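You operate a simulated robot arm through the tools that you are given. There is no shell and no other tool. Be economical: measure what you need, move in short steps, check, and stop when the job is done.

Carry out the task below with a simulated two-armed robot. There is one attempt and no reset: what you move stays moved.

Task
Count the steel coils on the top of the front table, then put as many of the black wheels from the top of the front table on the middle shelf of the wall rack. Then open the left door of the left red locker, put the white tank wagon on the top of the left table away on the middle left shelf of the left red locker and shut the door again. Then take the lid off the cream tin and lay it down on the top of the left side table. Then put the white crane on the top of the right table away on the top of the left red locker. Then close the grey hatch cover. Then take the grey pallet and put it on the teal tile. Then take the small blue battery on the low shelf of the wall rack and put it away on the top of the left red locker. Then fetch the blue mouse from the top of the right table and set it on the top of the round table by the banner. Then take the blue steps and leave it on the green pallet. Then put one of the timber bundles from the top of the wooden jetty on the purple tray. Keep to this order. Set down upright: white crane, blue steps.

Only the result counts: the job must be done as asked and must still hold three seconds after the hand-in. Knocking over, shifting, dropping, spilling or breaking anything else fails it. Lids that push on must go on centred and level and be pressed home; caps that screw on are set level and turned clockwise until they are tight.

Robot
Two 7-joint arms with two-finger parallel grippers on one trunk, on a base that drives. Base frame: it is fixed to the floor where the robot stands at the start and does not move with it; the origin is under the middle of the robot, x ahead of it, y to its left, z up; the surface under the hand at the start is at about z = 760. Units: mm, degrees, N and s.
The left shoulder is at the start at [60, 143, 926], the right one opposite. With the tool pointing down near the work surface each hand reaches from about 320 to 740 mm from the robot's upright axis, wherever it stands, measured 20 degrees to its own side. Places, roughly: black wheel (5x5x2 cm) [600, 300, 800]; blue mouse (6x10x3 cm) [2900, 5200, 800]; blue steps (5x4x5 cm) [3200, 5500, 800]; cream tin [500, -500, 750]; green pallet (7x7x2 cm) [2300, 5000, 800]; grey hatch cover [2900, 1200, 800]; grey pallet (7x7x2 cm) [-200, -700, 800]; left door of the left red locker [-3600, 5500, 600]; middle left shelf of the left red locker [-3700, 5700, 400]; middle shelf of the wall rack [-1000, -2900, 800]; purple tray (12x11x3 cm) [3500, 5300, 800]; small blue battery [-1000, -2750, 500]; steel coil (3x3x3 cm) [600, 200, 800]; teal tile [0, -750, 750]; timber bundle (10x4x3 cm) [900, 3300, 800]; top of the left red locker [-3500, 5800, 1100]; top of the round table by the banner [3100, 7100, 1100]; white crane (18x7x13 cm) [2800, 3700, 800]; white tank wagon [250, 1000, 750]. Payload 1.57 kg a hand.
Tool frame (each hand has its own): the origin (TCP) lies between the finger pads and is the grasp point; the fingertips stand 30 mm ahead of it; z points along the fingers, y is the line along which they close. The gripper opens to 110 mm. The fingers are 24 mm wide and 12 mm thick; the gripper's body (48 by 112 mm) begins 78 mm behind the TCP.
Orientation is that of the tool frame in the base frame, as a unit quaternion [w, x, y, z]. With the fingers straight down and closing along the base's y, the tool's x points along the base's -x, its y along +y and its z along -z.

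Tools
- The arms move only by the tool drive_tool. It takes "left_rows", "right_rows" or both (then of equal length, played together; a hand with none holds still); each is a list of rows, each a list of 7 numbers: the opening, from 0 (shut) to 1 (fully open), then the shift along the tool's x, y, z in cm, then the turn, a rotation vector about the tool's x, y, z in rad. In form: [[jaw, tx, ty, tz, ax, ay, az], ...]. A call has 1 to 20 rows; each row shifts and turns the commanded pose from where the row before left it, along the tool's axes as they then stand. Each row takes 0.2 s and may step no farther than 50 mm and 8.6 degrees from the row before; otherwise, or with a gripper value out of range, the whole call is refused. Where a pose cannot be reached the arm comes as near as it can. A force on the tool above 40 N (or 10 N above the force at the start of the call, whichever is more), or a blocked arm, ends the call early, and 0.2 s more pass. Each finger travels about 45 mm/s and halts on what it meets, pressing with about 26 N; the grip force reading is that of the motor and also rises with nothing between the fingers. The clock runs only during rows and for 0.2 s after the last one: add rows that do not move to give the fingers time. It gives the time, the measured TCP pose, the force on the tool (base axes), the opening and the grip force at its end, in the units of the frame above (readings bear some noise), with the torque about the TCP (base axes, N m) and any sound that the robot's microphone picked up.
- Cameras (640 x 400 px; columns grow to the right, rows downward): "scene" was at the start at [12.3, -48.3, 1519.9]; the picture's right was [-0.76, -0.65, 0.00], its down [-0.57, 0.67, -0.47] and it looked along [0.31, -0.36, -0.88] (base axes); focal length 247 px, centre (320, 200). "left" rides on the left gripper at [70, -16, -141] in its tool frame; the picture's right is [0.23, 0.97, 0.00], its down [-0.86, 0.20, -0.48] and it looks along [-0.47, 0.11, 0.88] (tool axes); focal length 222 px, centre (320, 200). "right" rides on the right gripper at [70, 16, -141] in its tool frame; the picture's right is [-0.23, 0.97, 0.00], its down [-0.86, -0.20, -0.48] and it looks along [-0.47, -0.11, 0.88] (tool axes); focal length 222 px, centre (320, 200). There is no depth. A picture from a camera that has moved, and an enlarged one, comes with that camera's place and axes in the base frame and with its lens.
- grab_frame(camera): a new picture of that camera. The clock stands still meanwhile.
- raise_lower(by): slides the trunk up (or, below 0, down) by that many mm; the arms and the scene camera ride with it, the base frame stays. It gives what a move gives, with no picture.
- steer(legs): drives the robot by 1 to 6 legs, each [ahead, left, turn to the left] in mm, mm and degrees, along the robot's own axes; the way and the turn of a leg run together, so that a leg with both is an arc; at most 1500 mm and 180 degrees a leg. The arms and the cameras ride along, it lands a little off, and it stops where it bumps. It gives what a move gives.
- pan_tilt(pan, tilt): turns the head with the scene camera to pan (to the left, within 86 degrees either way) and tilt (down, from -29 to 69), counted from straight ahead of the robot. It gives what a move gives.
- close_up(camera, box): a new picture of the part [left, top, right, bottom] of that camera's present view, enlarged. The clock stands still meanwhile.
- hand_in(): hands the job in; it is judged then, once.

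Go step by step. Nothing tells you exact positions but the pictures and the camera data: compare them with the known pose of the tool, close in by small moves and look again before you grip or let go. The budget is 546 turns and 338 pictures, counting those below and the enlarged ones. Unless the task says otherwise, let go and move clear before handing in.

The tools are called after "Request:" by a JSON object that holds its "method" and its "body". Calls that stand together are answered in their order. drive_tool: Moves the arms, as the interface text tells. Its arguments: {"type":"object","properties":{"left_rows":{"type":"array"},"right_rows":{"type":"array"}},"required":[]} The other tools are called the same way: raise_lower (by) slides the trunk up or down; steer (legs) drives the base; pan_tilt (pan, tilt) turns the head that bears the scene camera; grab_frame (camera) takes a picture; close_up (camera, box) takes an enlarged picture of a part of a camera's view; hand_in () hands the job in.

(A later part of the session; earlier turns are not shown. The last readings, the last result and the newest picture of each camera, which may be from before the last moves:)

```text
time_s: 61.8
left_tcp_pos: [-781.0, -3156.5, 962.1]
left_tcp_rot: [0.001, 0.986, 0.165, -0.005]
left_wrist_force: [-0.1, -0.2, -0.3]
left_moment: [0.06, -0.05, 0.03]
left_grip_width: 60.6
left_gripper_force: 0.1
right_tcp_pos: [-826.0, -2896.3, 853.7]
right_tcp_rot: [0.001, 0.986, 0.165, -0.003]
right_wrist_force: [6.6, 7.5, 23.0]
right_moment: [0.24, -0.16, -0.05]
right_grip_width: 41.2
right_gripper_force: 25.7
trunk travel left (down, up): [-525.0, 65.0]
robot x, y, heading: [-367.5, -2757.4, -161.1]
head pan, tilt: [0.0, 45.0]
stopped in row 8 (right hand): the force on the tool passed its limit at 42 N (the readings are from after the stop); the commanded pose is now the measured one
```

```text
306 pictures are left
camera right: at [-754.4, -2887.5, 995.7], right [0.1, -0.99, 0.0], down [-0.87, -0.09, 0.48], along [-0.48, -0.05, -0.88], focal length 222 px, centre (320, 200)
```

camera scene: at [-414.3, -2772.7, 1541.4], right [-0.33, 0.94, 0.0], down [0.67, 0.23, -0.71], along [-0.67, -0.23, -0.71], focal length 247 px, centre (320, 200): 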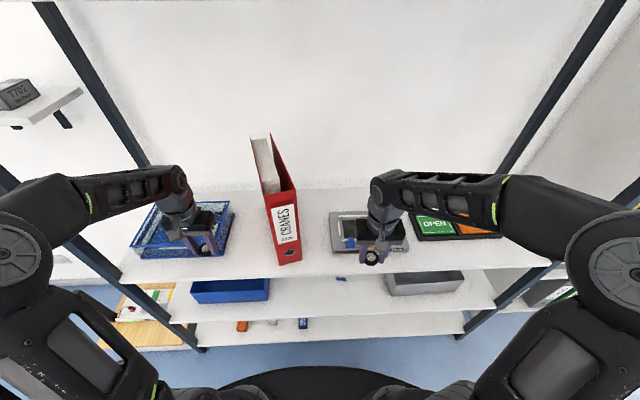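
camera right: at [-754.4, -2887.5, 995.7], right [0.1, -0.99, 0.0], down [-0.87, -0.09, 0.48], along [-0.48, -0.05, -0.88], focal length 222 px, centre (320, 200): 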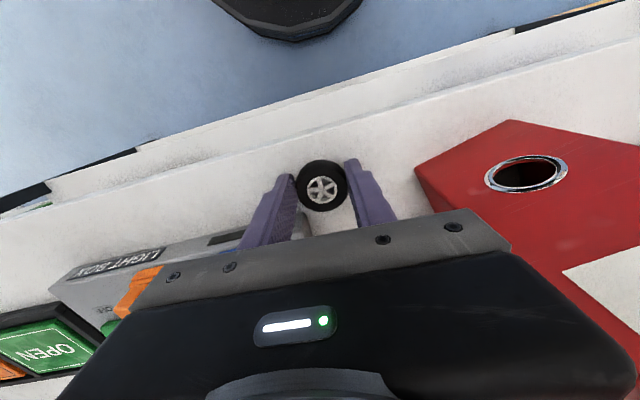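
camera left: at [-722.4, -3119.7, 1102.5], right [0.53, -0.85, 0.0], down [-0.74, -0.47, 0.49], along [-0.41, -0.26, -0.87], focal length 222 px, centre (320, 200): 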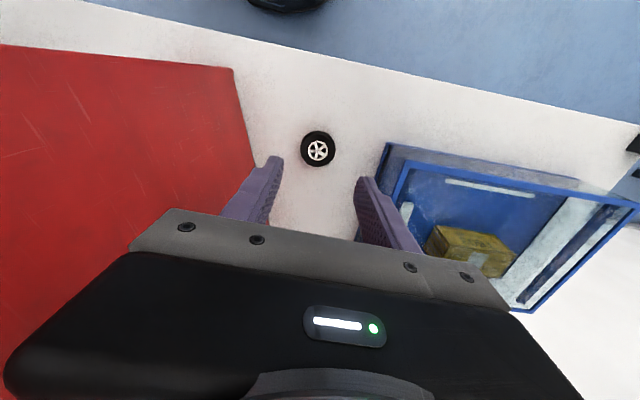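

Contact with the shelf. Release and rise.

Request:
{"method": "drive_tool", "body": {"right_rows": [[0.0, 0, 0, -0.2, 0, 0, 0], [0.5, 0, 0, 0, 0, 0, 0], [0.5, 0, 0, 0, 0, 0, 0], [0.5, 0, 0, 0, 0, 0, 0], [0.5, 0, 0, -3, 0, 0, 0], [0.5, 0, 0, -4, 0, 0, 0], [0.5, 0, 0, -4, 0, 0, 0]]}}

Request:
{"method": "close_up", "body": {"camera": "scene", "box": [140, 150, 460, 350]}}

```text
time_s: 63.4
left_tcp_pos: [-781.8, -3160.1, 961.2]
left_tcp_rot: [0.0, 0.986, 0.166, -0.004]
left_wrist_force: [-0.3, -0.6, -0.2]
left_moment: [0.0, 0.0, 0.0]
left_grip_width: 60.5
left_gripper_force: 0.0
right_tcp_pos: [-827.8, -2894.0, 963.8]
right_tcp_rot: [0.001, 0.986, 0.167, -0.002]
right_wrist_force: [0.1, 0.5, 0.9]
right_moment: [0.03, -0.02, 0.05]
right_grip_width: 54.7
right_gripper_force: 0.0
trunk travel left (down, up): [-525.0, 65.0]
robot x, y, heading: [-366.9, -2757.7, -160.8]
head pan, tilt: [0.0, 45.0]
```

```text
2.00 times, centred on (300, 250) of scene
camera zoom: at [-413.5, -2772.3, 1541.3], right [-0.33, 0.94, 0.0], down [0.67, 0.23, -0.71], along [-0.67, -0.23, -0.71], focal length 495 px, centre (360, 100)
```

zoom: 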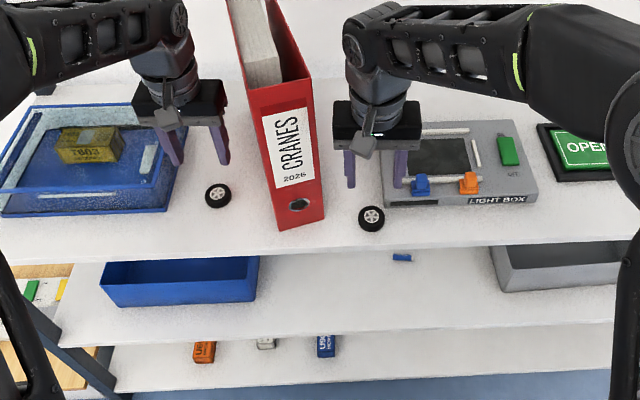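

Both wheels are on the shelf. Back away from the rack, tuck hands, and turn for the trip to the tank wagon.

Request:
{"method": "steer", "body": {"legs": [[-250, 0, 0]]}}

Request:
{"method": "drive_tool", "body": {"left_rows": [[0.6, 4, 0, -2, 0, 0, 0], [0.6, 4, 0, -2, 0, 0, 0], [0.6, 4, 0, -2, 0, 0, 0], [0.6, 0, 0, -2, 0, 0, 0]], "right_rows": [[0.6, 2, -4, -2, 0, 0, 0], [0.6, 2, -4, -2, 0, 0, 0], [0.6, 2, -4, -2, 0, 0, 0], [0.6, 2, -4, -2, 0, 0, 0]]}}

Request:
{"method": "steer", "body": {"legs": [[0, 0, -109], [676, 210, 0], [900, 553, 0], [1100, 0, 0]]}}

Request:
{"method": "pan_tilt", "body": {"pan": -30, "tilt": 30}}

Request:
{"method": "grab_frame", "body": {"camera": "scene"}}

```text
time_s: 65.2
left_tcp_pos: [-549.0, -3076.2, 961.2]
left_tcp_rot: [0.001, 0.986, 0.165, -0.006]
left_wrist_force: [1.3, 1.1, 0.2]
left_moment: [-0.02, 0.03, -0.02]
left_grip_width: 60.2
left_gripper_force: 0.0
right_tcp_pos: [-592.3, -2812.1, 964.3]
right_tcp_rot: [0.002, 0.986, 0.166, -0.002]
right_wrist_force: [1.3, 0.0, -0.4]
right_moment: [-0.04, 0.01, 0.0]
right_grip_width: 55.1
right_gripper_force: 0.1
trunk travel left (down, up): [-525.0, 65.0]
robot x, y, heading: [-130.2, -2676.7, -161.0]
head pan, tilt: [0.0, 45.0]
```

```text
time_s: 66.2
left_tcp_pos: [-434.8, -3034.9, 1039.8]
left_tcp_rot: [0.001, 0.986, 0.166, -0.004]
left_wrist_force: [0.1, -1.0, 0.7]
left_moment: [-0.03, 0.02, -0.02]
left_grip_width: 65.8
left_gripper_force: 0.0
right_tcp_pos: [-568.2, -2633.7, 1045.0]
right_tcp_rot: [0.002, 0.986, 0.165, -0.003]
right_wrist_force: [-0.3, -0.5, 0.6]
right_moment: [-0.02, 0.01, 0.02]
right_grip_width: 66.0
right_gripper_force: 0.0
trunk travel left (down, up): [-525.0, 65.0]
robot x, y, heading: [-129.8, -2672.7, -161.2]
head pan, tilt: [0.0, 45.0]
```

```text
time_s: 85.1
left_tcp_pos: [-1180.9, 438.8, 1039.4]
left_tcp_rot: [-0.003, 0.713, -0.701, -0.003]
left_wrist_force: [-0.2, 0.6, -0.4]
left_moment: [0.02, -0.02, -0.02]
left_grip_width: 66.1
left_gripper_force: 0.1
right_tcp_pos: [-757.2, 442.4, 1045.0]
right_tcp_rot: [-0.001, 0.712, -0.702, -0.003]
right_wrist_force: [0.0, -0.4, 0.5]
right_moment: [-0.02, 0.01, -0.01]
right_grip_width: 66.1
right_gripper_force: 0.1
trunk travel left (down, up): [-525.0, 65.0]
robot x, y, heading: [-930.6, 36.2, 91.2]
head pan, tilt: [0.0, 45.0]
```

```text
time_s: 86.1
left_tcp_pos: [-1180.2, 437.7, 1039.4]
left_tcp_rot: [-0.003, 0.713, -0.701, -0.004]
left_wrist_force: [0.5, -0.3, 0.1]
left_moment: [-0.02, -0.01, -0.02]
left_grip_width: 66.1
left_gripper_force: 0.0
right_tcp_pos: [-758.0, 441.9, 1044.9]
right_tcp_rot: [-0.001, 0.713, -0.701, -0.003]
right_wrist_force: [0.3, 0.0, -0.2]
right_moment: [0.02, 0.0, 0.01]
right_grip_width: 66.3
right_gripper_force: 0.0
trunk travel left (down, up): [-525.0, 65.0]
robot x, y, heading: [-930.2, 40.2, 91.0]
head pan, tilt: [-30.0, 30.0]
```

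```text
304 pictures are left
camera scene: at [-887.7, 88.2, 1563.9], right [0.87, -0.49, 0.0], down [-0.24, -0.44, -0.87], along [0.42, 0.76, -0.5], focal length 247 px, centre (320, 200)
```

scene: 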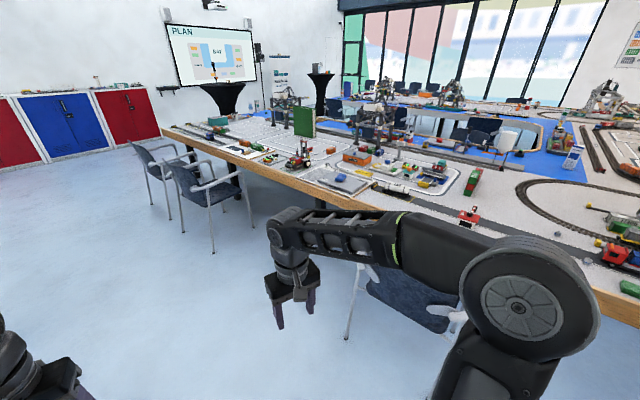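

I see the wagon near (299,1190), a chair near (-250,830) and others beyond y≈2100. I'll go to the gap at y≈1380 and face the table.

Request:
{"method": "steer", "body": {"legs": [[1330, -100, 0], [0, 0, -90]]}}

Request:
{"method": "pan_tilt", "body": {"pan": -15, "tilt": 40}}

Request:
{"method": "grab_frame", "body": {"camera": "scene"}}

```text
time_s: 96.7
left_tcp_pos: [-443.7, 1626.0, 1040.0]
left_tcp_rot: [0.004, 0.006, 1.0, 0.0]
left_wrist_force: [0.4, -0.9, 0.6]
left_moment: [0.04, -0.02, -0.02]
left_grip_width: 66.2
left_gripper_force: 0.0
right_tcp_pos: [-453.6, 1204.1, 1045.3]
right_tcp_rot: [0.002, 0.007, 1.0, 0.001]
right_wrist_force: [-0.2, -0.3, 0.0]
right_moment: [0.0, 0.01, -0.03]
right_grip_width: 66.2
right_gripper_force: 0.0
trunk travel left (down, up): [-525.0, 65.0]
robot x, y, heading: [-852.7, 1391.4, -0.9]
head pan, tilt: [-30.0, 30.0]
```

```text
time_s: 97.5
left_tcp_pos: [-445.1, 1627.6, 1039.8]
left_tcp_rot: [0.004, 0.006, 1.0, 0.0]
left_wrist_force: [-0.3, -0.5, -0.9]
left_moment: [-0.01, 0.0, 0.0]
left_grip_width: 66.1
left_gripper_force: 0.0
right_tcp_pos: [-453.0, 1203.5, 1045.8]
right_tcp_rot: [0.002, 0.007, 1.0, 0.001]
right_wrist_force: [-0.1, 0.4, 0.3]
right_moment: [0.04, 0.0, -0.01]
right_grip_width: 66.0
right_gripper_force: 0.1
trunk travel left (down, up): [-525.0, 65.0]
robot x, y, heading: [-851.7, 1393.4, -0.7]
head pan, tilt: [-15.0, 40.0]
```

```text
303 pictures are left
camera scene: at [-799.0, 1368.3, 1548.6], right [-0.27, -0.96, 0.0], down [-0.62, 0.18, -0.77], along [0.74, -0.21, -0.64], focal length 247 px, centre (320, 200)
```

scene: 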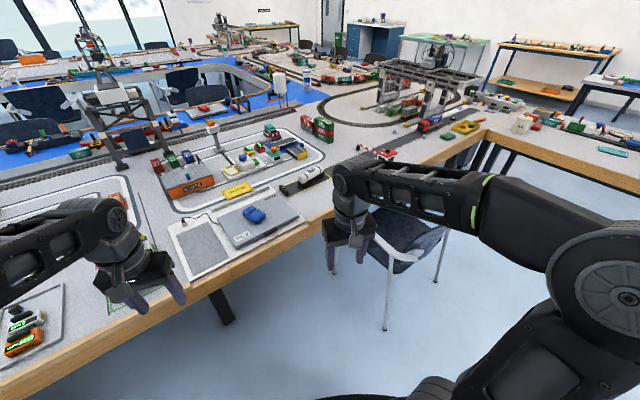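

Wagon near (281,1157). I'll approach to about (-420,1250) with a slight left turn.

Request:
{"method": "steer", "body": {"legs": [[432, -138, 0], [0, 0, 11]]}}

Request:
{"method": "grab_frame", "body": {"camera": "right"}}

Request:
{"method": "grab_frame", "body": {"camera": "scene"}}

```text
time_s: 100.9
left_tcp_pos: [-69.5, 1556.2, 1039.2]
left_tcp_rot: [0.004, -0.092, 0.996, 0.0]
left_wrist_force: [-0.4, 0.0, 0.1]
left_moment: [0.01, 0.0, -0.01]
left_grip_width: 66.1
left_gripper_force: 0.0
right_tcp_pos: [5.4, 1140.6, 1046.1]
right_tcp_rot: [0.002, -0.093, 0.996, 0.001]
right_wrist_force: [-0.2, 1.0, 0.0]
right_moment: [-0.05, 0.04, -0.01]
right_grip_width: 66.0
right_gripper_force: 0.1
trunk travel left (down, up): [-525.0, 65.0]
robot x, y, heading: [-424.1, 1244.3, 10.7]
head pan, tilt: [-15.0, 40.0]
```

```text
302 pictures are left
camera right: at [-68.0, 1142.6, 1187.0], right [0.04, 1.0, 0.0], down [0.88, -0.04, 0.48], along [0.48, -0.02, -0.88], focal length 222 px, centre (320, 200)
```

right: 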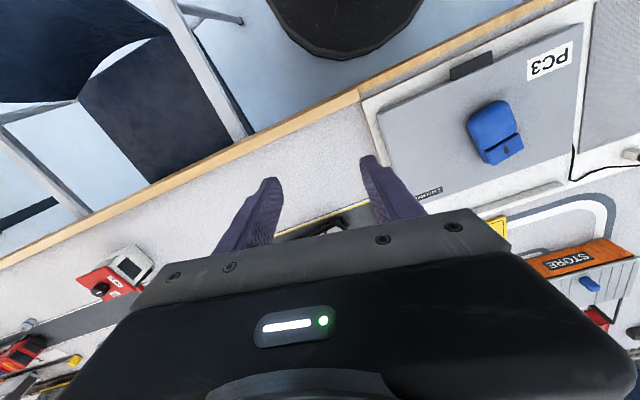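

```text
301 pictures are left
camera scene: at [-367.1, 1232.6, 1548.6], right [-0.08, -1.0, 0.0], down [-0.64, 0.05, -0.77], along [0.76, -0.06, -0.64], focal length 247 px, centre (320, 200)
```

scene: 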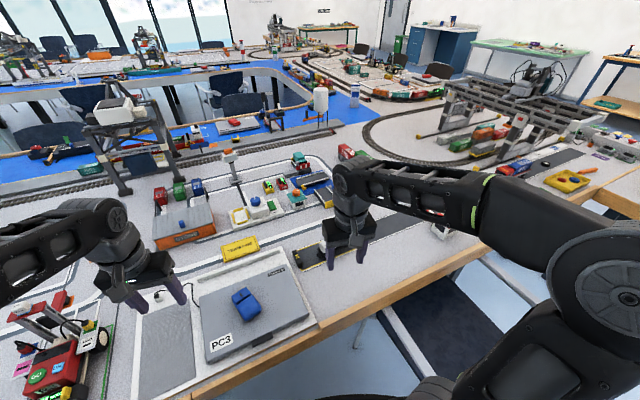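

The wagon is hidden just beneath the gripper. I'll extend the right hand 15 cm for a view.

Request:
{"method": "drive_tool", "body": {"right_rows": [[1, -5, 0, 0, 0, 0, 0], [1, -5, 0, 0, 0, 0, 0], [1, -5, 0, 0, 0, 0, 0], [1, 0, 0, 0, 0, 0, 0]]}}

Request:
{"method": "grab_frame", "body": {"camera": "right"}}

Request:
{"method": "close_up", "body": {"camera": "scene", "box": [240, 180, 480, 330]}}

```text
time_s: 101.9
left_tcp_pos: [-70.8, 1555.1, 1040.0]
left_tcp_rot: [0.005, -0.092, 0.996, 0.001]
left_wrist_force: [-0.4, 0.8, 0.0]
left_moment: [0.04, -0.01, -0.01]
left_grip_width: 66.1
left_gripper_force: 0.0
right_tcp_pos: [149.9, 1167.1, 1046.7]
right_tcp_rot: [0.003, -0.092, 0.996, 0.001]
right_wrist_force: [0.5, -0.3, 0.7]
right_moment: [-0.03, -0.02, 0.01]
right_grip_width: 110.1
right_gripper_force: 0.1
trunk travel left (down, up): [-525.0, 65.0]
robot x, y, heading: [-425.7, 1242.3, 10.6]
head pan, tilt: [-15.0, 40.0]
```

```text
300 pictures are left
camera right: at [79.0, 1169.9, 1187.5], right [0.04, 1.0, 0.0], down [0.87, -0.04, 0.48], along [0.48, -0.02, -0.88], focal length 222 px, centre (320, 200)
```

right: 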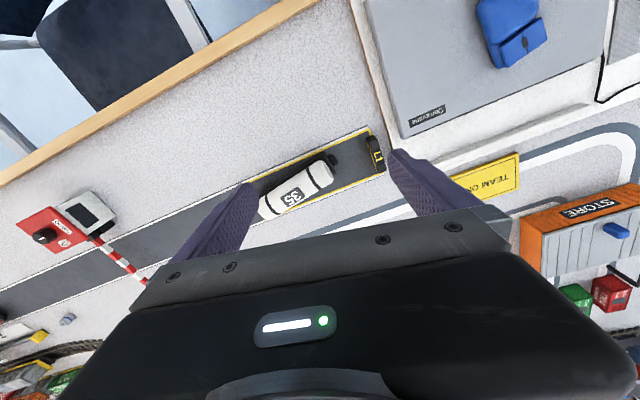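

```text
2.67 times, centred on (360, 255) of scene
camera zoom: at [-367.9, 1231.9, 1548.7], right [-0.08, -1.0, 0.0], down [-0.64, 0.05, -0.77], along [0.76, -0.06, -0.64], focal length 660 px, centre (213, 53)
```

zoom: 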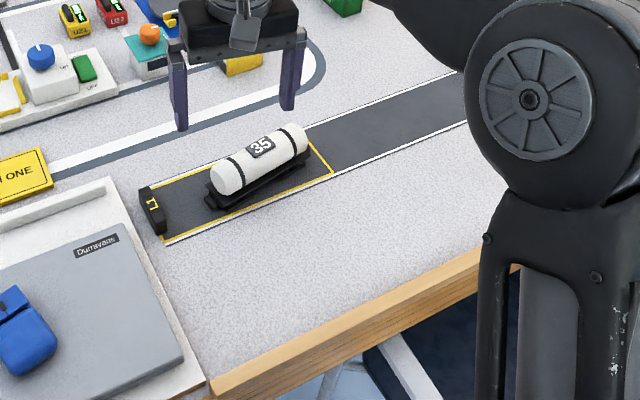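

The wagon's axis runs along about -60°. For shelf insertion I want a tilted grasp along its axis, best with the left hand; I'll retract the right hand and turn the robot -30°.

Request:
{"method": "drive_tool", "body": {"right_rows": [[1, 5, 0, 0, 0, 0, 0], [1, 5, 0, 0, 0, 0, 0], [1, 5, 0, 0, 0, 0, 0], [1, 5, 0, 0, 0, 0, 0]]}}

Request:
{"method": "steer", "body": {"legs": [[0, 0, -32]]}}

Request:
{"method": "drive_tool", "body": {"left_rows": [[0.7, 0, -5, 0, 0, 0, 0], [0.7, 0, -5, 0, 0, 0, 0], [0.7, 0, -3, 0, 0, 0, 0], [0.7, 0, 0, 0, 0, 0, 0.14], [0.7, 0, 0, 0, 0, 0, 0.14], [0.7, 0, 0, 0, 0, 0, 0.14], [0.7, 0, 0, 0, 0, 0, 0.14], [0.7, 0, 0, 0, 0, 0, 0.14]]}}

Request:
{"method": "grab_frame", "body": {"camera": "left"}}

```text
time_s: 102.9
left_tcp_pos: [-70.6, 1555.8, 1040.4]
left_tcp_rot: [0.004, -0.093, 0.996, 0.0]
left_wrist_force: [0.3, -0.5, 0.0]
left_moment: [-0.02, 0.02, -0.02]
left_grip_width: 66.0
left_gripper_force: 0.2
right_tcp_pos: [-47.1, 1128.7, 1044.6]
right_tcp_rot: [0.002, -0.092, 0.996, 0.001]
right_wrist_force: [0.2, 0.0, 0.0]
right_moment: [-0.03, 0.01, -0.01]
right_grip_width: 109.9
right_gripper_force: 0.1
trunk travel left (down, up): [-525.0, 65.0]
robot x, y, heading: [-423.5, 1245.7, 10.4]
head pan, tilt: [-15.0, 40.0]
```

```text
time_s: 104.9
left_tcp_pos: [41.0, 1323.2, 1039.4]
left_tcp_rot: [0.005, 0.182, 0.983, -0.001]
left_wrist_force: [1.1, 0.0, -0.3]
left_moment: [0.02, 0.01, -0.01]
left_grip_width: 65.9
left_gripper_force: 0.1
right_tcp_pos: [-162.2, 949.0, 1046.3]
right_tcp_rot: [0.003, 0.183, 0.983, 0.0]
right_wrist_force: [0.3, 1.1, 0.3]
right_moment: [0.04, -0.01, -0.01]
right_grip_width: 109.7
right_gripper_force: 0.1
trunk travel left (down, up): [-525.0, 65.0]
robot x, y, heading: [-421.7, 1241.4, -21.0]
head pan, tilt: [-15.0, 40.0]
```

```text
time_s: 106.7
left_tcp_pos: [-5.1, 1202.8, 1039.6]
left_tcp_rot: [0.004, 0.51, 0.86, 0.001]
left_wrist_force: [-0.3, 0.2, 0.7]
left_moment: [0.01, -0.04, 0.0]
left_grip_width: 76.7
left_gripper_force: 0.0
right_tcp_pos: [-162.1, 948.0, 1045.3]
right_tcp_rot: [0.003, 0.183, 0.983, 0.0]
right_wrist_force: [0.2, 0.0, 0.5]
right_moment: [0.0, 0.01, 0.04]
right_grip_width: 110.0
right_gripper_force: 0.1
trunk travel left (down, up): [-525.0, 65.0]
robot x, y, heading: [-420.7, 1243.1, -21.3]
head pan, tilt: [-15.0, 40.0]
```

```text
298 pictures are left
camera left: at [-54.3, 1256.1, 1180.9], right [0.75, 0.67, 0.0], down [0.58, -0.65, 0.48], along [0.33, -0.36, -0.87], focal length 222 px, centre (320, 200)
```

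left: 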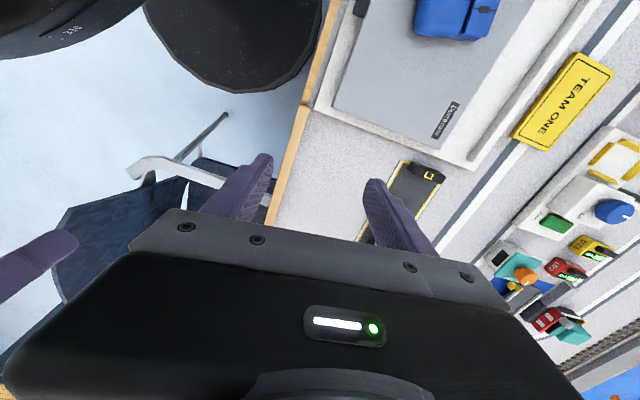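

Tool now faces along the wagon's axis. Move over so I can see it.

Request:
{"method": "drive_tool", "body": {"left_rows": [[0.7, -1.5, 4.7, 0, 0, 0, 0], [0.7, -1.5, 4.7, 0, 0, 0, 0], [0.7, -1.5, 4.7, 0, 0, 0, 0], [0.7, -1.5, 4.7, 0, 0, 0, 0], [0.7, 0, 0, 0, 0, 0, 0]]}}

Request:
{"method": "grab_frame", "body": {"camera": "left"}}

```text
time_s: 107.9
left_tcp_pos: [189.3, 1238.7, 1039.0]
left_tcp_rot: [0.005, 0.509, 0.861, 0.0]
left_wrist_force: [0.1, -0.6, 0.1]
left_moment: [0.0, 0.01, -0.02]
left_grip_width: 76.9
left_gripper_force: 0.1
right_tcp_pos: [-163.6, 948.7, 1045.9]
right_tcp_rot: [0.003, 0.183, 0.983, 0.0]
right_wrist_force: [-0.6, 0.2, 0.4]
right_moment: [0.0, 0.04, 0.01]
right_grip_width: 110.0
right_gripper_force: 0.0
trunk travel left (down, up): [-525.0, 65.0]
robot x, y, heading: [-421.6, 1241.6, -21.3]
head pan, tilt: [-15.0, 40.0]
```

```text
297 pictures are left
camera left: at [139.6, 1291.6, 1180.7], right [0.74, 0.67, 0.0], down [0.58, -0.65, 0.48], along [0.33, -0.36, -0.87], focal length 222 px, centre (320, 200)
```

left: 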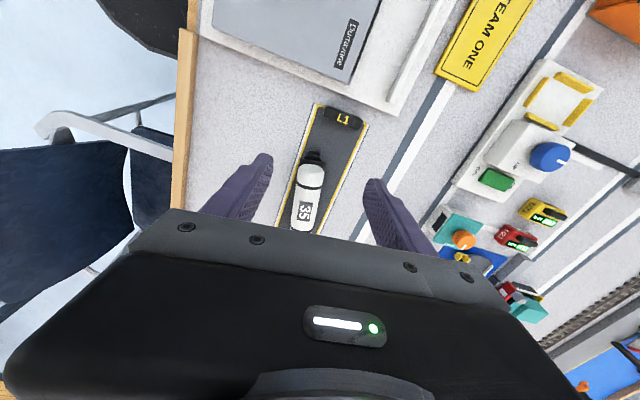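

The wagon tank centre is about (267,1110), top near z 830. I'll move over it, tilt the tool 40° forward and lower to z≈910 for a check.

Request:
{"method": "drive_tool", "body": {"left_rows": [[0.8, -4.5, 0.2, 0, 0, 0, 0], [0.8, -4.5, 0.2, 0, 0, 0, 0], [0.8, -4.5, 0.2, 0, 0, 0, 0], [0.8, 0, 0, 0, 0, -0.14, 0], [0.8, 0, 0, 0, 0, -0.14, 0], [0.8, 0, 0, 0, 0, -0.14, 0], [0.8, 0, 0, 0, 0, -0.14, 0], [0.8, 0, 0, 0, 0, -0.14, 0], [0.8, 2.57, 0, 3.06, 0, 0, 0], [0.8, 2.57, 0, 3.06, 0, 0, 0], [0.8, 2.57, 0, 3.06, 0, 0, 0], [0.8, 0, 0, 0, 0, 0, 0]]}}

Request:
{"method": "grab_frame", "body": {"camera": "left"}}

Request:
{"method": "close_up", "body": {"camera": "scene", "box": [120, 120, 440, 320]}}

```text
time_s: 110.5
left_tcp_pos: [211.2, 1185.3, 924.3]
left_tcp_rot: [0.3, 0.478, 0.807, -0.174]
left_wrist_force: [-0.3, -0.7, -0.1]
left_moment: [-0.02, 0.0, 0.02]
left_grip_width: 87.8
left_gripper_force: 0.0
left hand out of reach, approached as far as the arm can: row 2, 3
right_tcp_pos: [-161.3, 948.3, 1044.8]
right_tcp_rot: [0.003, 0.183, 0.983, 0.001]
right_wrist_force: [0.0, -0.1, -0.2]
right_moment: [0.0, 0.02, 0.02]
right_grip_width: 110.1
right_gripper_force: 0.1
trunk travel left (down, up): [-525.0, 65.0]
robot x, y, heading: [-426.0, 1240.6, -21.4]
head pan, tilt: [-15.0, 40.0]
```

```text
296 pictures are left
camera left: at [127.0, 1304.3, 987.8], right [0.77, 0.62, -0.14], down [0.33, -0.2, 0.92], along [0.54, -0.76, -0.36], focal length 222 px, centre (320, 200)
```

left: 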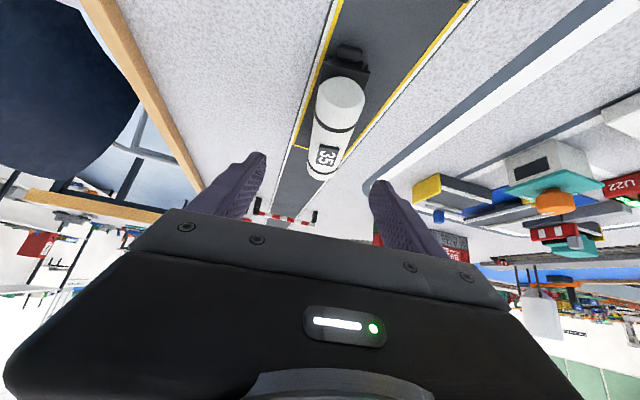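

```text
2.00 times, centred on (280, 220) of scene
camera zoom: at [-382.1, 1204.8, 1548.6], right [-0.59, -0.81, 0.0], down [-0.52, 0.38, -0.77], along [0.62, -0.45, -0.64], focal length 495 px, centre (400, 160)
```

zoom: 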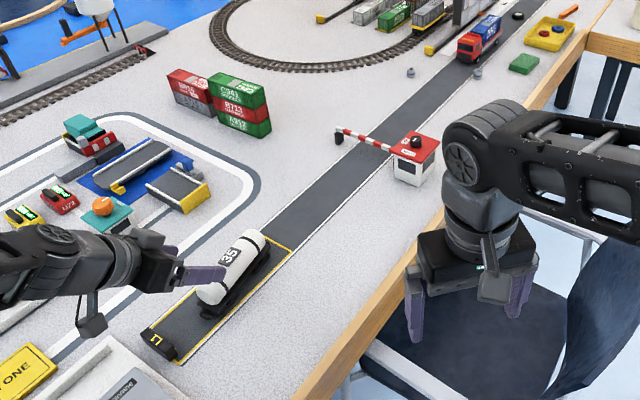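

Coils: only the two show here too. Now I'll move 78 mm forward and 12 mm sideways at this height, then check.

Request:
{"method": "drive_tool", "body": {"left_rows": [[0.8, -1.5, 0.4, 1.25, 0, 0, 0], [0.8, -1.5, 0.4, 1.25, 0, 0, 0], [0.8, -1.5, 0.4, 1.25, 0, 0, 0], [0.8, -1.5, 0, 1.25, 0, 0, 0], [0.8, 2.6, 0, 3.06, 0, 0, 0], [0.8, 0, 0, 0, 0, 0, 0]]}}

Request:
{"method": "grab_frame", "body": {"camera": "left"}}

```text
time_s: 111.9
left_tcp_pos: [261.0, 1121.7, 886.6]
left_tcp_rot: [0.3, 0.479, 0.806, -0.175]
left_wrist_force: [-0.6, 0.8, -0.4]
left_moment: [-0.04, 0.0, 0.02]
left_grip_width: 88.0
left_gripper_force: 0.0
right_tcp_pos: [-161.8, 947.6, 1046.1]
right_tcp_rot: [0.003, 0.182, 0.983, 0.0]
right_wrist_force: [0.1, 0.6, 0.2]
right_moment: [0.01, -0.04, -0.02]
right_grip_width: 110.0
right_gripper_force: 0.0
trunk travel left (down, up): [-525.0, 65.0]
robot x, y, heading: [-421.5, 1243.4, -21.3]
head pan, tilt: [-15.0, 40.0]
```

```text
294 pictures are left
camera left: at [175.6, 1241.7, 949.5], right [0.77, 0.62, -0.14], down [0.33, -0.2, 0.92], along [0.54, -0.76, -0.36], focal length 222 px, centre (320, 200)
```

left: 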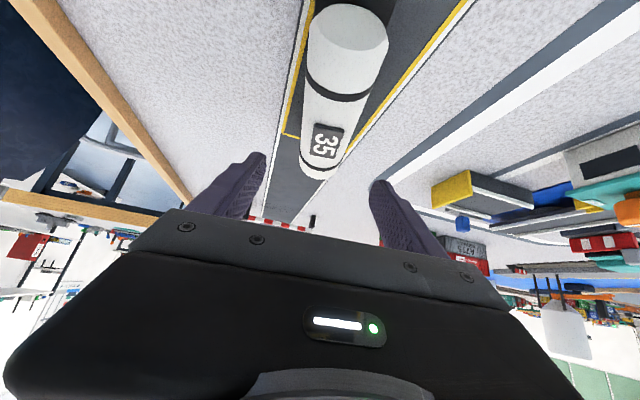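

Aligned laterally; yaw is off by about 3.5°. I'll correct and lower to z≈806, then close.

Request:
{"method": "drive_tool", "body": {"left_rows": [[0.8, 0, 0, 0, -0.041, 0, -0.049], [0.8, 1.9, 0, 2.3, 0, 0, 0], [0.8, 1.9, 0, 2.3, 0, 0, 0], [0.8, 1.35, 0, 1.55, 0, 0, 0], [0.8, 0, 0, 0, 0, 0, 0]]}}

Request:
{"method": "grab_frame", "body": {"camera": "left"}}

Request:
{"method": "close_up", "body": {"camera": "scene", "box": [180, 180, 340, 280]}}

```text
time_s: 113.1
left_tcp_pos: [260.6, 1122.0, 805.7]
left_tcp_rot: [0.305, 0.451, 0.822, -0.164]
left_wrist_force: [0.3, -0.1, -0.2]
left_moment: [0.03, 0.02, -0.02]
left_grip_width: 88.1
left_gripper_force: 0.0
right_tcp_pos: [-162.0, 949.0, 1046.0]
right_tcp_rot: [0.002, 0.183, 0.983, 0.001]
right_wrist_force: [-0.1, 0.3, -0.1]
right_moment: [-0.01, -0.01, 0.0]
right_grip_width: 110.1
right_gripper_force: 0.0
trunk travel left (down, up): [-525.0, 65.0]
robot x, y, heading: [-423.8, 1244.0, -21.2]
head pan, tilt: [-15.0, 40.0]
```

```text
293 pictures are left
camera left: at [168.5, 1235.9, 868.3], right [0.73, 0.67, -0.14], down [0.35, -0.18, 0.92], along [0.59, -0.72, -0.36], focal length 222 px, centre (320, 200)
```

left: 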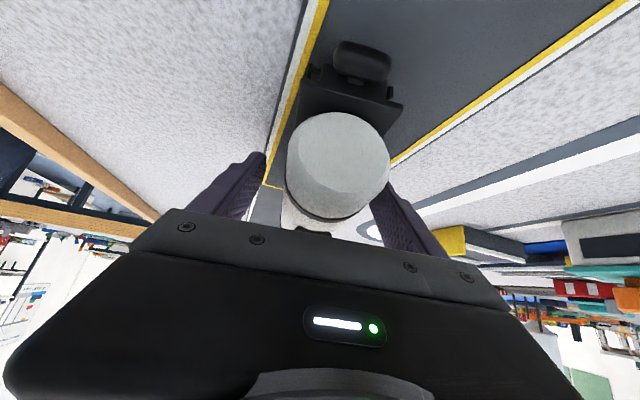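

```text
4.00 times, centred on (260, 230) of scene
camera zoom: at [-381.7, 1204.8, 1548.6], right [-0.59, -0.81, 0.0], down [-0.52, 0.38, -0.77], along [0.62, -0.45, -0.64], focal length 989 px, centre (560, 80)
```

zoom: 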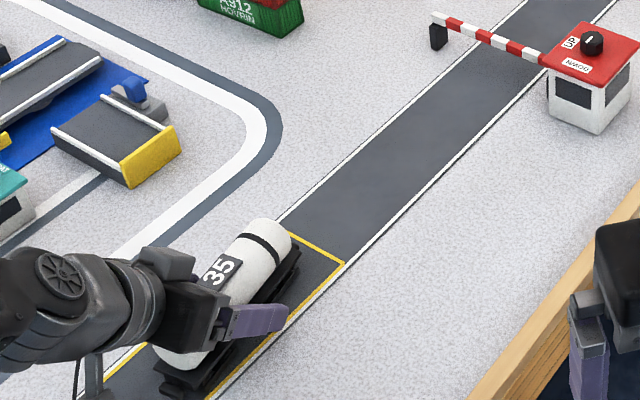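

Nearly centred. Close the fingers on the tank.

Request:
{"method": "drive_tool", "body": {"left_rows": [[0.7, 0, 0.3, 0, 0, 0, 0], [0.4, 0, 0, 0, 0, 0, 0], [0.2, 0, 0, 0, 0, 0, 0], [0.0, 0, 0, 0, 0, 0, 0], [0.0, 0, 0, 0, 0, 0, 0], [0.0, 0, 0, 0, 0, 0, 0]]}}

Request:
{"method": "grab_frame", "body": {"camera": "left"}}

```text
time_s: 114.5
left_tcp_pos: [263.1, 1123.7, 804.8]
left_tcp_rot: [0.305, 0.452, 0.822, -0.165]
left_wrist_force: [-0.7, -1.6, -0.3]
left_moment: [-0.07, 0.01, -0.03]
left_grip_width: 47.5
left_gripper_force: 25.6
right_tcp_pos: [-161.5, 948.8, 1045.8]
right_tcp_rot: [0.002, 0.182, 0.983, 0.001]
right_wrist_force: [-0.7, 0.5, -0.8]
right_moment: [0.03, 0.03, 0.02]
right_grip_width: 109.7
right_gripper_force: 0.1
trunk travel left (down, up): [-525.0, 65.0]
robot x, y, heading: [-425.7, 1242.9, -21.0]
head pan, tilt: [-15.0, 40.0]
```

```text
291 pictures are left
camera left: at [171.1, 1237.5, 868.3], right [0.73, 0.67, -0.14], down [0.35, -0.18, 0.92], along [0.59, -0.72, -0.36], focal length 222 px, centre (320, 200)
```

left: 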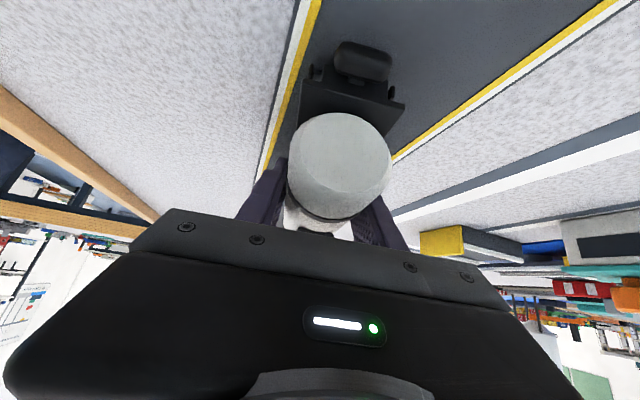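

Gripped at 47.5 mm. Lift straight up, then swing back.

Request:
{"method": "drive_tool", "body": {"left_rows": [[0, -1.3, 0, -1.5, 0, 0, 0], [0, -2.57, 0, -3.06, 0, 0, 0], [0, -2.57, 0, -3.06, 0, 0, 0], [0, -2.57, 0, -3.06, 0, 0, 0], [0, -2.57, 0, -3.06, 0, 0, 0], [0, 0, 0, 0, 0, 0, 0]]}}

Request:
{"method": "grab_frame", "body": {"camera": "scene"}}

```text
time_s: 115.9
left_tcp_pos: [261.9, 1125.7, 987.1]
left_tcp_rot: [0.303, 0.452, 0.823, -0.164]
left_wrist_force: [-0.3, 0.9, -2.8]
left_moment: [0.05, 0.02, -0.04]
left_grip_width: 47.5
left_gripper_force: 26.2
right_tcp_pos: [-160.6, 947.8, 1044.9]
right_tcp_rot: [0.003, 0.184, 0.983, 0.001]
right_wrist_force: [0.6, -0.2, -0.6]
right_moment: [-0.02, 0.01, 0.0]
right_grip_width: 110.1
right_gripper_force: 0.0
trunk travel left (down, up): [-525.0, 65.0]
robot x, y, heading: [-424.6, 1243.1, -21.3]
head pan, tilt: [-15.0, 40.0]
```

```text
290 pictures are left
camera scene: at [-380.9, 1204.8, 1548.6], right [-0.59, -0.81, 0.0], down [-0.52, 0.38, -0.77], along [0.62, -0.45, -0.64], focal length 247 px, centre (320, 200)
```

scene: 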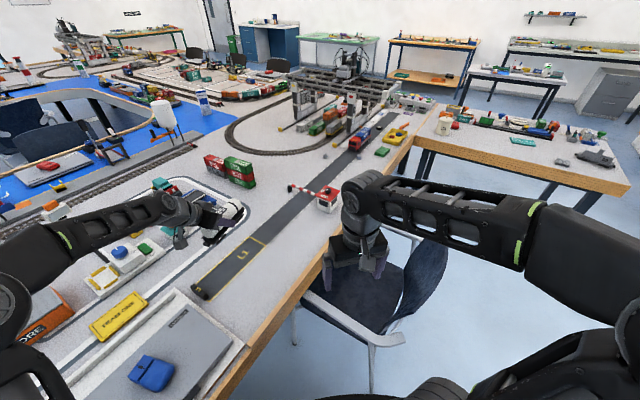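

The wagon is held upright. Tuck the left hand, then back out and head for the lockers.

Request:
{"method": "drive_tool", "body": {"left_rows": [[0, 3.32, -1.47, -2.78, 0, 0, 0], [0, 3.32, -1.47, -2.78, 0, 0, 0], [0, 3.32, -1.47, -2.78, 0, 0, 0], [0, 3.32, -1.47, -2.78, 0, 0, 0], [0, 3.32, -1.47, -2.78, 0, 0, 0], [0, 3.32, -1.47, -2.78, 0, 0, 0], [0, 0, 0, 0, -0.081, 0, -0.0965], [0, 0, 0, 0, -0.081, 0, -0.0965], [0, 0, 0, 0, -0.081, 0, -0.0965], [0, 0, 0, 0, -0.081, 0, -0.0965], [0, 0, 0, 0, -0.081, 0, -0.0965]]}}

Request:
{"method": "steer", "body": {"legs": [[-500, 0, 0], [0, 0, 111], [180, 610, 0], [1000, 200, 0]]}}

Request:
{"method": "pan_tilt", "body": {"pan": 20, "tilt": 20}}

Request:
{"method": "grab_frame", "body": {"camera": "scene"}}

```text
time_s: 118.3
left_tcp_pos: [77.8, 1293.2, 994.3]
left_tcp_rot: [0.338, 0.173, 0.923, -0.064]
left_wrist_force: [-0.1, -0.2, -2.5]
left_moment: [0.06, 0.01, 0.01]
left_grip_width: 47.5
left_gripper_force: 25.5
left hand out of reach, approached as far as the arm can: row 8, 9, 10, 11
right_tcp_pos: [-161.0, 947.5, 1046.1]
right_tcp_rot: [0.003, 0.183, 0.983, 0.001]
right_wrist_force: [1.2, -0.5, -0.5]
right_moment: [0.01, -0.03, 0.0]
right_grip_width: 110.1
right_gripper_force: 0.0
trunk travel left (down, up): [-525.0, 65.0]
robot x, y, heading: [-423.7, 1240.8, -21.3]
head pan, tilt: [-15.0, 40.0]
```

```text
time_s: 134.0
left_tcp_pos: [-1953.6, 3037.1, 995.7]
left_tcp_rot: [-0.244, 0.664, -0.663, -0.243]
left_wrist_force: [0.9, 0.6, -2.3]
left_moment: [0.0, -0.01, 0.0]
left_grip_width: 47.4
left_gripper_force: 25.5
right_tcp_pos: [-1543.5, 2942.4, 1045.2]
right_tcp_rot: [-0.002, 0.71, -0.704, -0.002]
right_wrist_force: [0.8, 0.1, 0.8]
right_moment: [-0.01, 0.01, 0.04]
right_grip_width: 110.0
right_gripper_force: 0.1
trunk travel left (down, up): [-525.0, 65.0]
robot x, y, heading: [-1723.3, 2591.0, 90.6]
head pan, tilt: [-15.0, 40.0]
```

```text
time_s: 135.0
left_tcp_pos: [-1953.3, 3036.5, 995.7]
left_tcp_rot: [-0.244, 0.665, -0.663, -0.243]
left_wrist_force: [-0.5, -0.1, -2.6]
left_moment: [0.0, -0.03, 0.01]
left_grip_width: 47.5
left_gripper_force: 25.8
right_tcp_pos: [-1544.2, 2941.4, 1045.2]
right_tcp_rot: [-0.001, 0.709, -0.705, -0.002]
right_wrist_force: [0.6, 0.3, 0.1]
right_moment: [-0.02, -0.03, 0.0]
right_grip_width: 110.2
right_gripper_force: 0.1
trunk travel left (down, up): [-525.0, 65.0]
robot x, y, heading: [-1722.0, 2591.1, 90.4]
head pan, tilt: [20.0, 20.0]
```

```text
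289 pictures are left
camera scene: at [-1755.0, 2649.2, 1580.0], right [0.94, 0.35, 0.0], down [0.12, -0.32, -0.94], along [-0.33, 0.88, -0.34], focal length 247 px, centre (320, 200)
```

scene: 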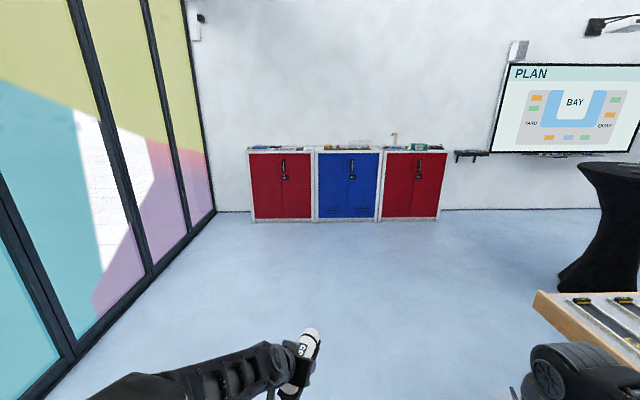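

The left red locker front runs about (-3880,5490) to (-3060,5800), facing along (0.36,-0.93). I'll drive to about 1.1 m in front of it.

Request:
{"method": "steer", "body": {"legs": [[1011, 667, 0], [1011, 667, 0], [0, 0, 20.6]]}}

Request:
{"method": "pan_tilt", "body": {"pan": 0, "tilt": 35}}

Request:
{"method": "grab_frame", "body": {"camera": "scene"}}

```text
time_s: 148.1
left_tcp_pos: [-3412.4, 4982.9, 995.1]
left_tcp_rot: [-0.198, 0.769, -0.538, -0.282]
left_wrist_force: [-0.3, -0.6, -2.8]
left_moment: [-0.03, 0.0, 0.02]
left_grip_width: 47.9
left_gripper_force: 26.0
right_tcp_pos: [-2995.1, 5032.3, 1046.8]
right_tcp_rot: [0.0, 0.82, -0.572, -0.003]
right_wrist_force: [-0.2, 0.2, -0.7]
right_moment: [0.0, 0.0, -0.02]
right_grip_width: 110.0
right_gripper_force: 0.0
trunk travel left (down, up): [-525.0, 65.0]
robot x, y, heading: [-3045.6, 4641.5, 110.4]
head pan, tilt: [20.0, 20.0]
```

```text
time_s: 148.9
left_tcp_pos: [-3413.0, 4982.1, 994.7]
left_tcp_rot: [-0.198, 0.77, -0.537, -0.283]
left_wrist_force: [0.5, -0.1, -2.0]
left_moment: [-0.05, -0.02, 0.0]
left_grip_width: 47.4
left_gripper_force: 26.0
right_tcp_pos: [-2995.2, 5033.0, 1046.4]
right_tcp_rot: [-0.001, 0.82, -0.572, -0.002]
right_wrist_force: [-1.2, -1.1, 0.3]
right_moment: [-0.02, 0.01, 0.04]
right_grip_width: 110.1
right_gripper_force: 0.2
trunk travel left (down, up): [-525.0, 65.0]
robot x, y, heading: [-3040.5, 4642.6, 110.3]
head pan, tilt: [0.0, 35.0]
```

```text
288 pictures are left
camera scene: at [-3063.8, 4697.0, 1556.2], right [0.94, 0.35, 0.0], down [0.2, -0.54, -0.82], along [-0.29, 0.77, -0.57], focal length 247 px, centre (320, 200)
```

scene: 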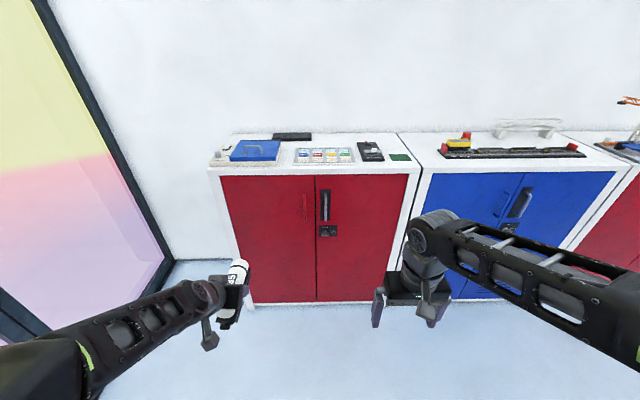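

Request:
{"method": "close_up", "body": {"camera": "scene", "box": [200, 120, 440, 270]}}

```text
2.67 times, centred on (320, 195) of scene
camera zoom: at [-3063.8, 4697.0, 1556.2], right [0.94, 0.35, 0.0], down [0.2, -0.54, -0.82], along [-0.29, 0.77, -0.57], focal length 660 px, centre (320, 213)
```

zoom: 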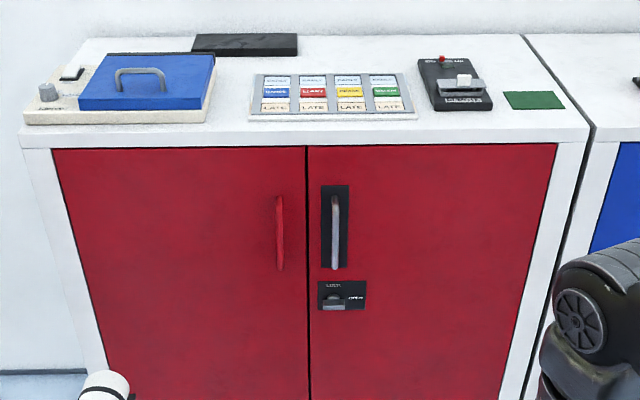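

Request:
{"method": "close_up", "body": {"camera": "scene", "box": [295, 175, 355, 245]}}

```text
5.71 times, centred on (325, 210) of scene
camera zoom: at [-3063.8, 4697.0, 1556.2], right [0.94, 0.35, 0.0], down [0.2, -0.54, -0.82], along [-0.29, 0.77, -0.57], focal length 1413 px, centre (291, 143)
```

zoom: 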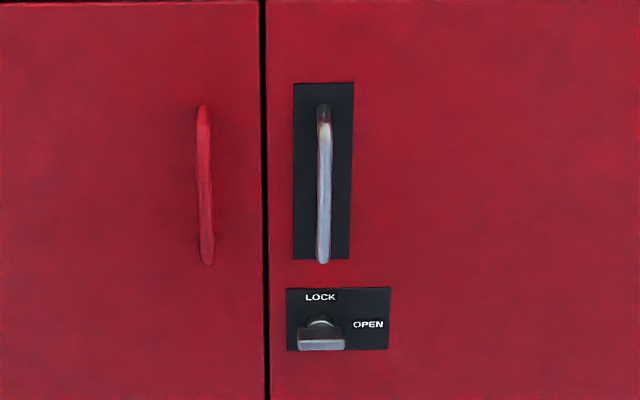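

The left door has a red bar handle around z 765–928 near (-3471,5570), hinge at left near (-3839,5465). I'll raise the wagon hand above door height and turn the right hand horizontal.

Request:
{"method": "drive_tool", "body": {"left_rows": [[0, -3.2, 0, -3.83, 0, 0, 0], [0, -3.2, 0, -3.83, 0, 0, 0], [0, -3.2, 0, -3.83, 0, 0, 0], [0, -3.2, 0, -3.83, 0, 0, 0], [0, 0, 0, 0, 0, 0, 0], [0, 0, 0, 0, 0, 0, 0], [0, 0, 0, 0, 0, 0, 0], [0, 0, 0, 0, 0, 0, 0], [0, 0, 0, 0, 0, 0, 0], [0, 0, 0, 0, 0, 0, 0], [0, 0, 0, 0, 0, 0, 0], [0, 0, 0, 0, 0, 0, 0], [0, 0, 0, 0, 0, 0, 0], [0, 0, 0, 0, 0, 0, 0], [0, 0, 0, 0, 0, 0, 0], [0, 0, 0, 0, 0, 0, 0]], "right_rows": [[0.6, -5, 0, 0, 0, 0, 0], [0.6, -5, 0, 0, 0, 0, 0], [0.6, -5, 0, 0, 0, 0, 0], [0.6, 0, 0, 5, 0, 0, 0], [0.6, 0, 0, 5, 0, 0, 0], [0.6, 0, 0, 0, 0, -0.1428, 0], [0.6, 0, 0, 0, 0, -0.1428, 0], [0.6, 0, 0, 0, 0, -0.1428, 0], [0.6, 0, 0, 0, 0, -0.1428, 0], [0.6, 0, 0, 0, 0, -0.1428, 0], [0.6, 0, 0, 0, 0, -0.1428, 0], [0.6, 0, 0, 0, 0, -0.1428, 0], [0.6, 0, 0, 0, 0, -0.1428, 0], [0.6, 0, 0, 0, 0, -0.1428, 0], [0.6, 0, 0, 0, 0, -0.1428, 0], [0.6, 0, 0, 0, 0, -0.1428, 0]]}}

Request:
{"method": "grab_frame", "body": {"camera": "scene"}}

```text
time_s: 152.3
left_tcp_pos: [-3413.9, 4980.5, 1194.7]
left_tcp_rot: [-0.198, 0.769, -0.539, -0.282]
left_wrist_force: [0.7, -0.3, -3.7]
left_moment: [-0.02, -0.04, 0.02]
left_grip_width: 47.6
left_gripper_force: 26.2
right_tcp_pos: [-3061.7, 5199.4, 944.4]
right_tcp_rot: [-0.298, 0.7, -0.488, -0.428]
right_wrist_force: [0.2, -0.3, 1.1]
right_moment: [0.01, 0.01, -0.01]
right_grip_width: 65.9
right_gripper_force: 0.2
right hand out of reach, approached as far as the arm can: row 12, 13, 14, 15, 16
trunk travel left (down, up): [-525.0, 65.0]
robot x, y, heading: [-3043.0, 4643.6, 110.5]
head pan, tilt: [0.0, 35.0]
```

```text
285 pictures are left
camera scene: at [-3063.8, 4697.0, 1556.1], right [0.94, 0.35, 0.0], down [0.2, -0.54, -0.82], along [-0.28, 0.77, -0.57], focal length 247 px, centre (320, 200)
```

scene: 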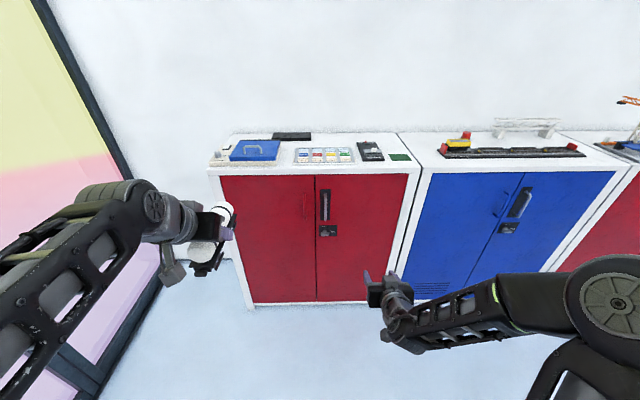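

The right hand is pitched about 27° down, acceptable for the bar. Drive in to about 650 mm from the face.

Request:
{"method": "steer", "body": {"legs": [[400, 20, 0]]}}

Request:
{"method": "grab_frame", "body": {"camera": "right"}}

Request:
{"method": "grab_frame", "body": {"camera": "scene"}}

```text
time_s: 154.8
left_tcp_pos: [-3569.4, 5346.8, 1195.2]
left_tcp_rot: [-0.198, 0.769, -0.539, -0.281]
left_wrist_force: [0.2, 0.1, -2.0]
left_moment: [-0.06, -0.02, 0.01]
left_grip_width: 47.4
left_gripper_force: 25.8
right_tcp_pos: [-3216.4, 5565.2, 945.4]
right_tcp_rot: [-0.297, 0.7, -0.488, -0.428]
right_wrist_force: [0.2, -0.1, 0.3]
right_moment: [0.0, 0.0, -0.02]
right_grip_width: 66.1
right_gripper_force: 0.1
trunk travel left (down, up): [-525.0, 65.0]
robot x, y, heading: [-3200.4, 5006.9, 110.5]
head pan, tilt: [0.0, 35.0]
```

```text
284 pictures are left
camera right: at [-3177.8, 5412.2, 948.0], right [-0.95, -0.24, 0.2], down [0.2, 0.04, 0.98], along [-0.24, 0.97, 0.01], focal length 222 px, centre (320, 200)
```

right: 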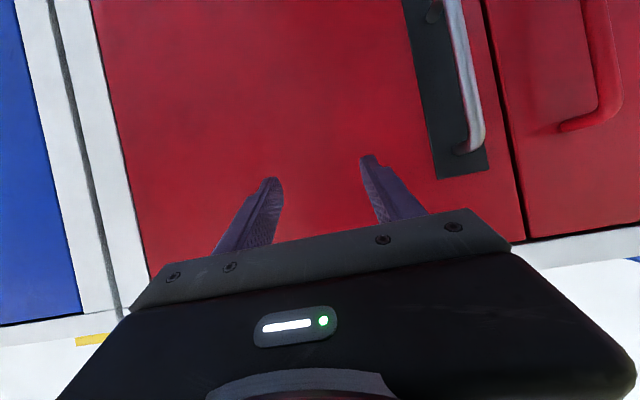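

```text
283 pictures are left
camera scene: at [-3220.4, 5062.9, 1556.1], right [0.94, 0.35, 0.0], down [0.2, -0.54, -0.82], along [-0.28, 0.77, -0.57], focal length 247 px, centre (320, 200)
```

scene: 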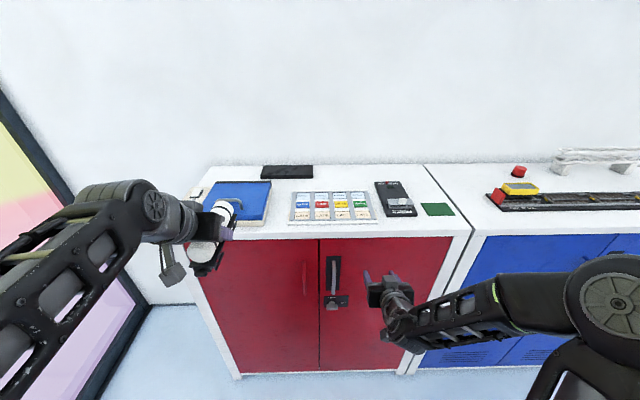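

Move the right hand sideways and down to stand in front of the red bar.

Request:
{"method": "drive_tool", "body": {"right_rows": [[0.7, 1.2, 4.5, 0.6, 0, 0, 0], [0.7, 1.2, 4.5, 0.6, 0, 0, 0], [0.7, 1.2, 4.5, 0.6, 0, 0, 0], [0.7, 1.2, 4.5, 0.6, 0, 0, 0], [0.7, 1.2, 4.5, 0.6, 0, 0, 0], [0.7, 0.7, 2, 0.4, 0, 0, 0], [0.7, 0, 0, 0, 0, 0, 0]]}}

Request:
{"method": "grab_frame", "body": {"camera": "right"}}

```text
time_s: 155.9
left_tcp_pos: [-3569.8, 5344.4, 1194.6]
left_tcp_rot: [-0.198, 0.769, -0.54, -0.281]
left_wrist_force: [-0.7, 0.0, -2.5]
left_moment: [0.01, -0.06, 0.02]
left_grip_width: 47.4
left_gripper_force: 26.4
right_tcp_pos: [-3397.2, 5496.7, 892.5]
right_tcp_rot: [-0.302, 0.697, -0.49, -0.429]
right_wrist_force: [6.7, -16.8, 6.9]
right_moment: [-0.11, 0.19, 0.88]
right_grip_width: 75.6
right_gripper_force: 0.0
trunk travel left (down, up): [-525.0, 65.0]
robot x, y, heading: [-3196.2, 5006.6, 110.2]
head pan, tilt: [0.0, 35.0]
stopped in row 5 (right hand): the force on the tool passed its limit at 52 N (the readings are from after the stop); the commanded pose is now the measured one
```

```text
282 pictures are left
camera right: at [-3360.0, 5342.4, 892.9], right [-0.95, -0.23, 0.2], down [0.2, 0.03, 0.98], along [-0.23, 0.97, 0.02], focal length 222 px, centre (320, 200)
```

right: 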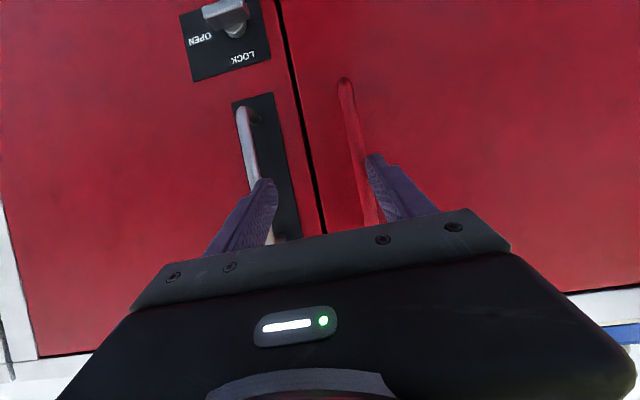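

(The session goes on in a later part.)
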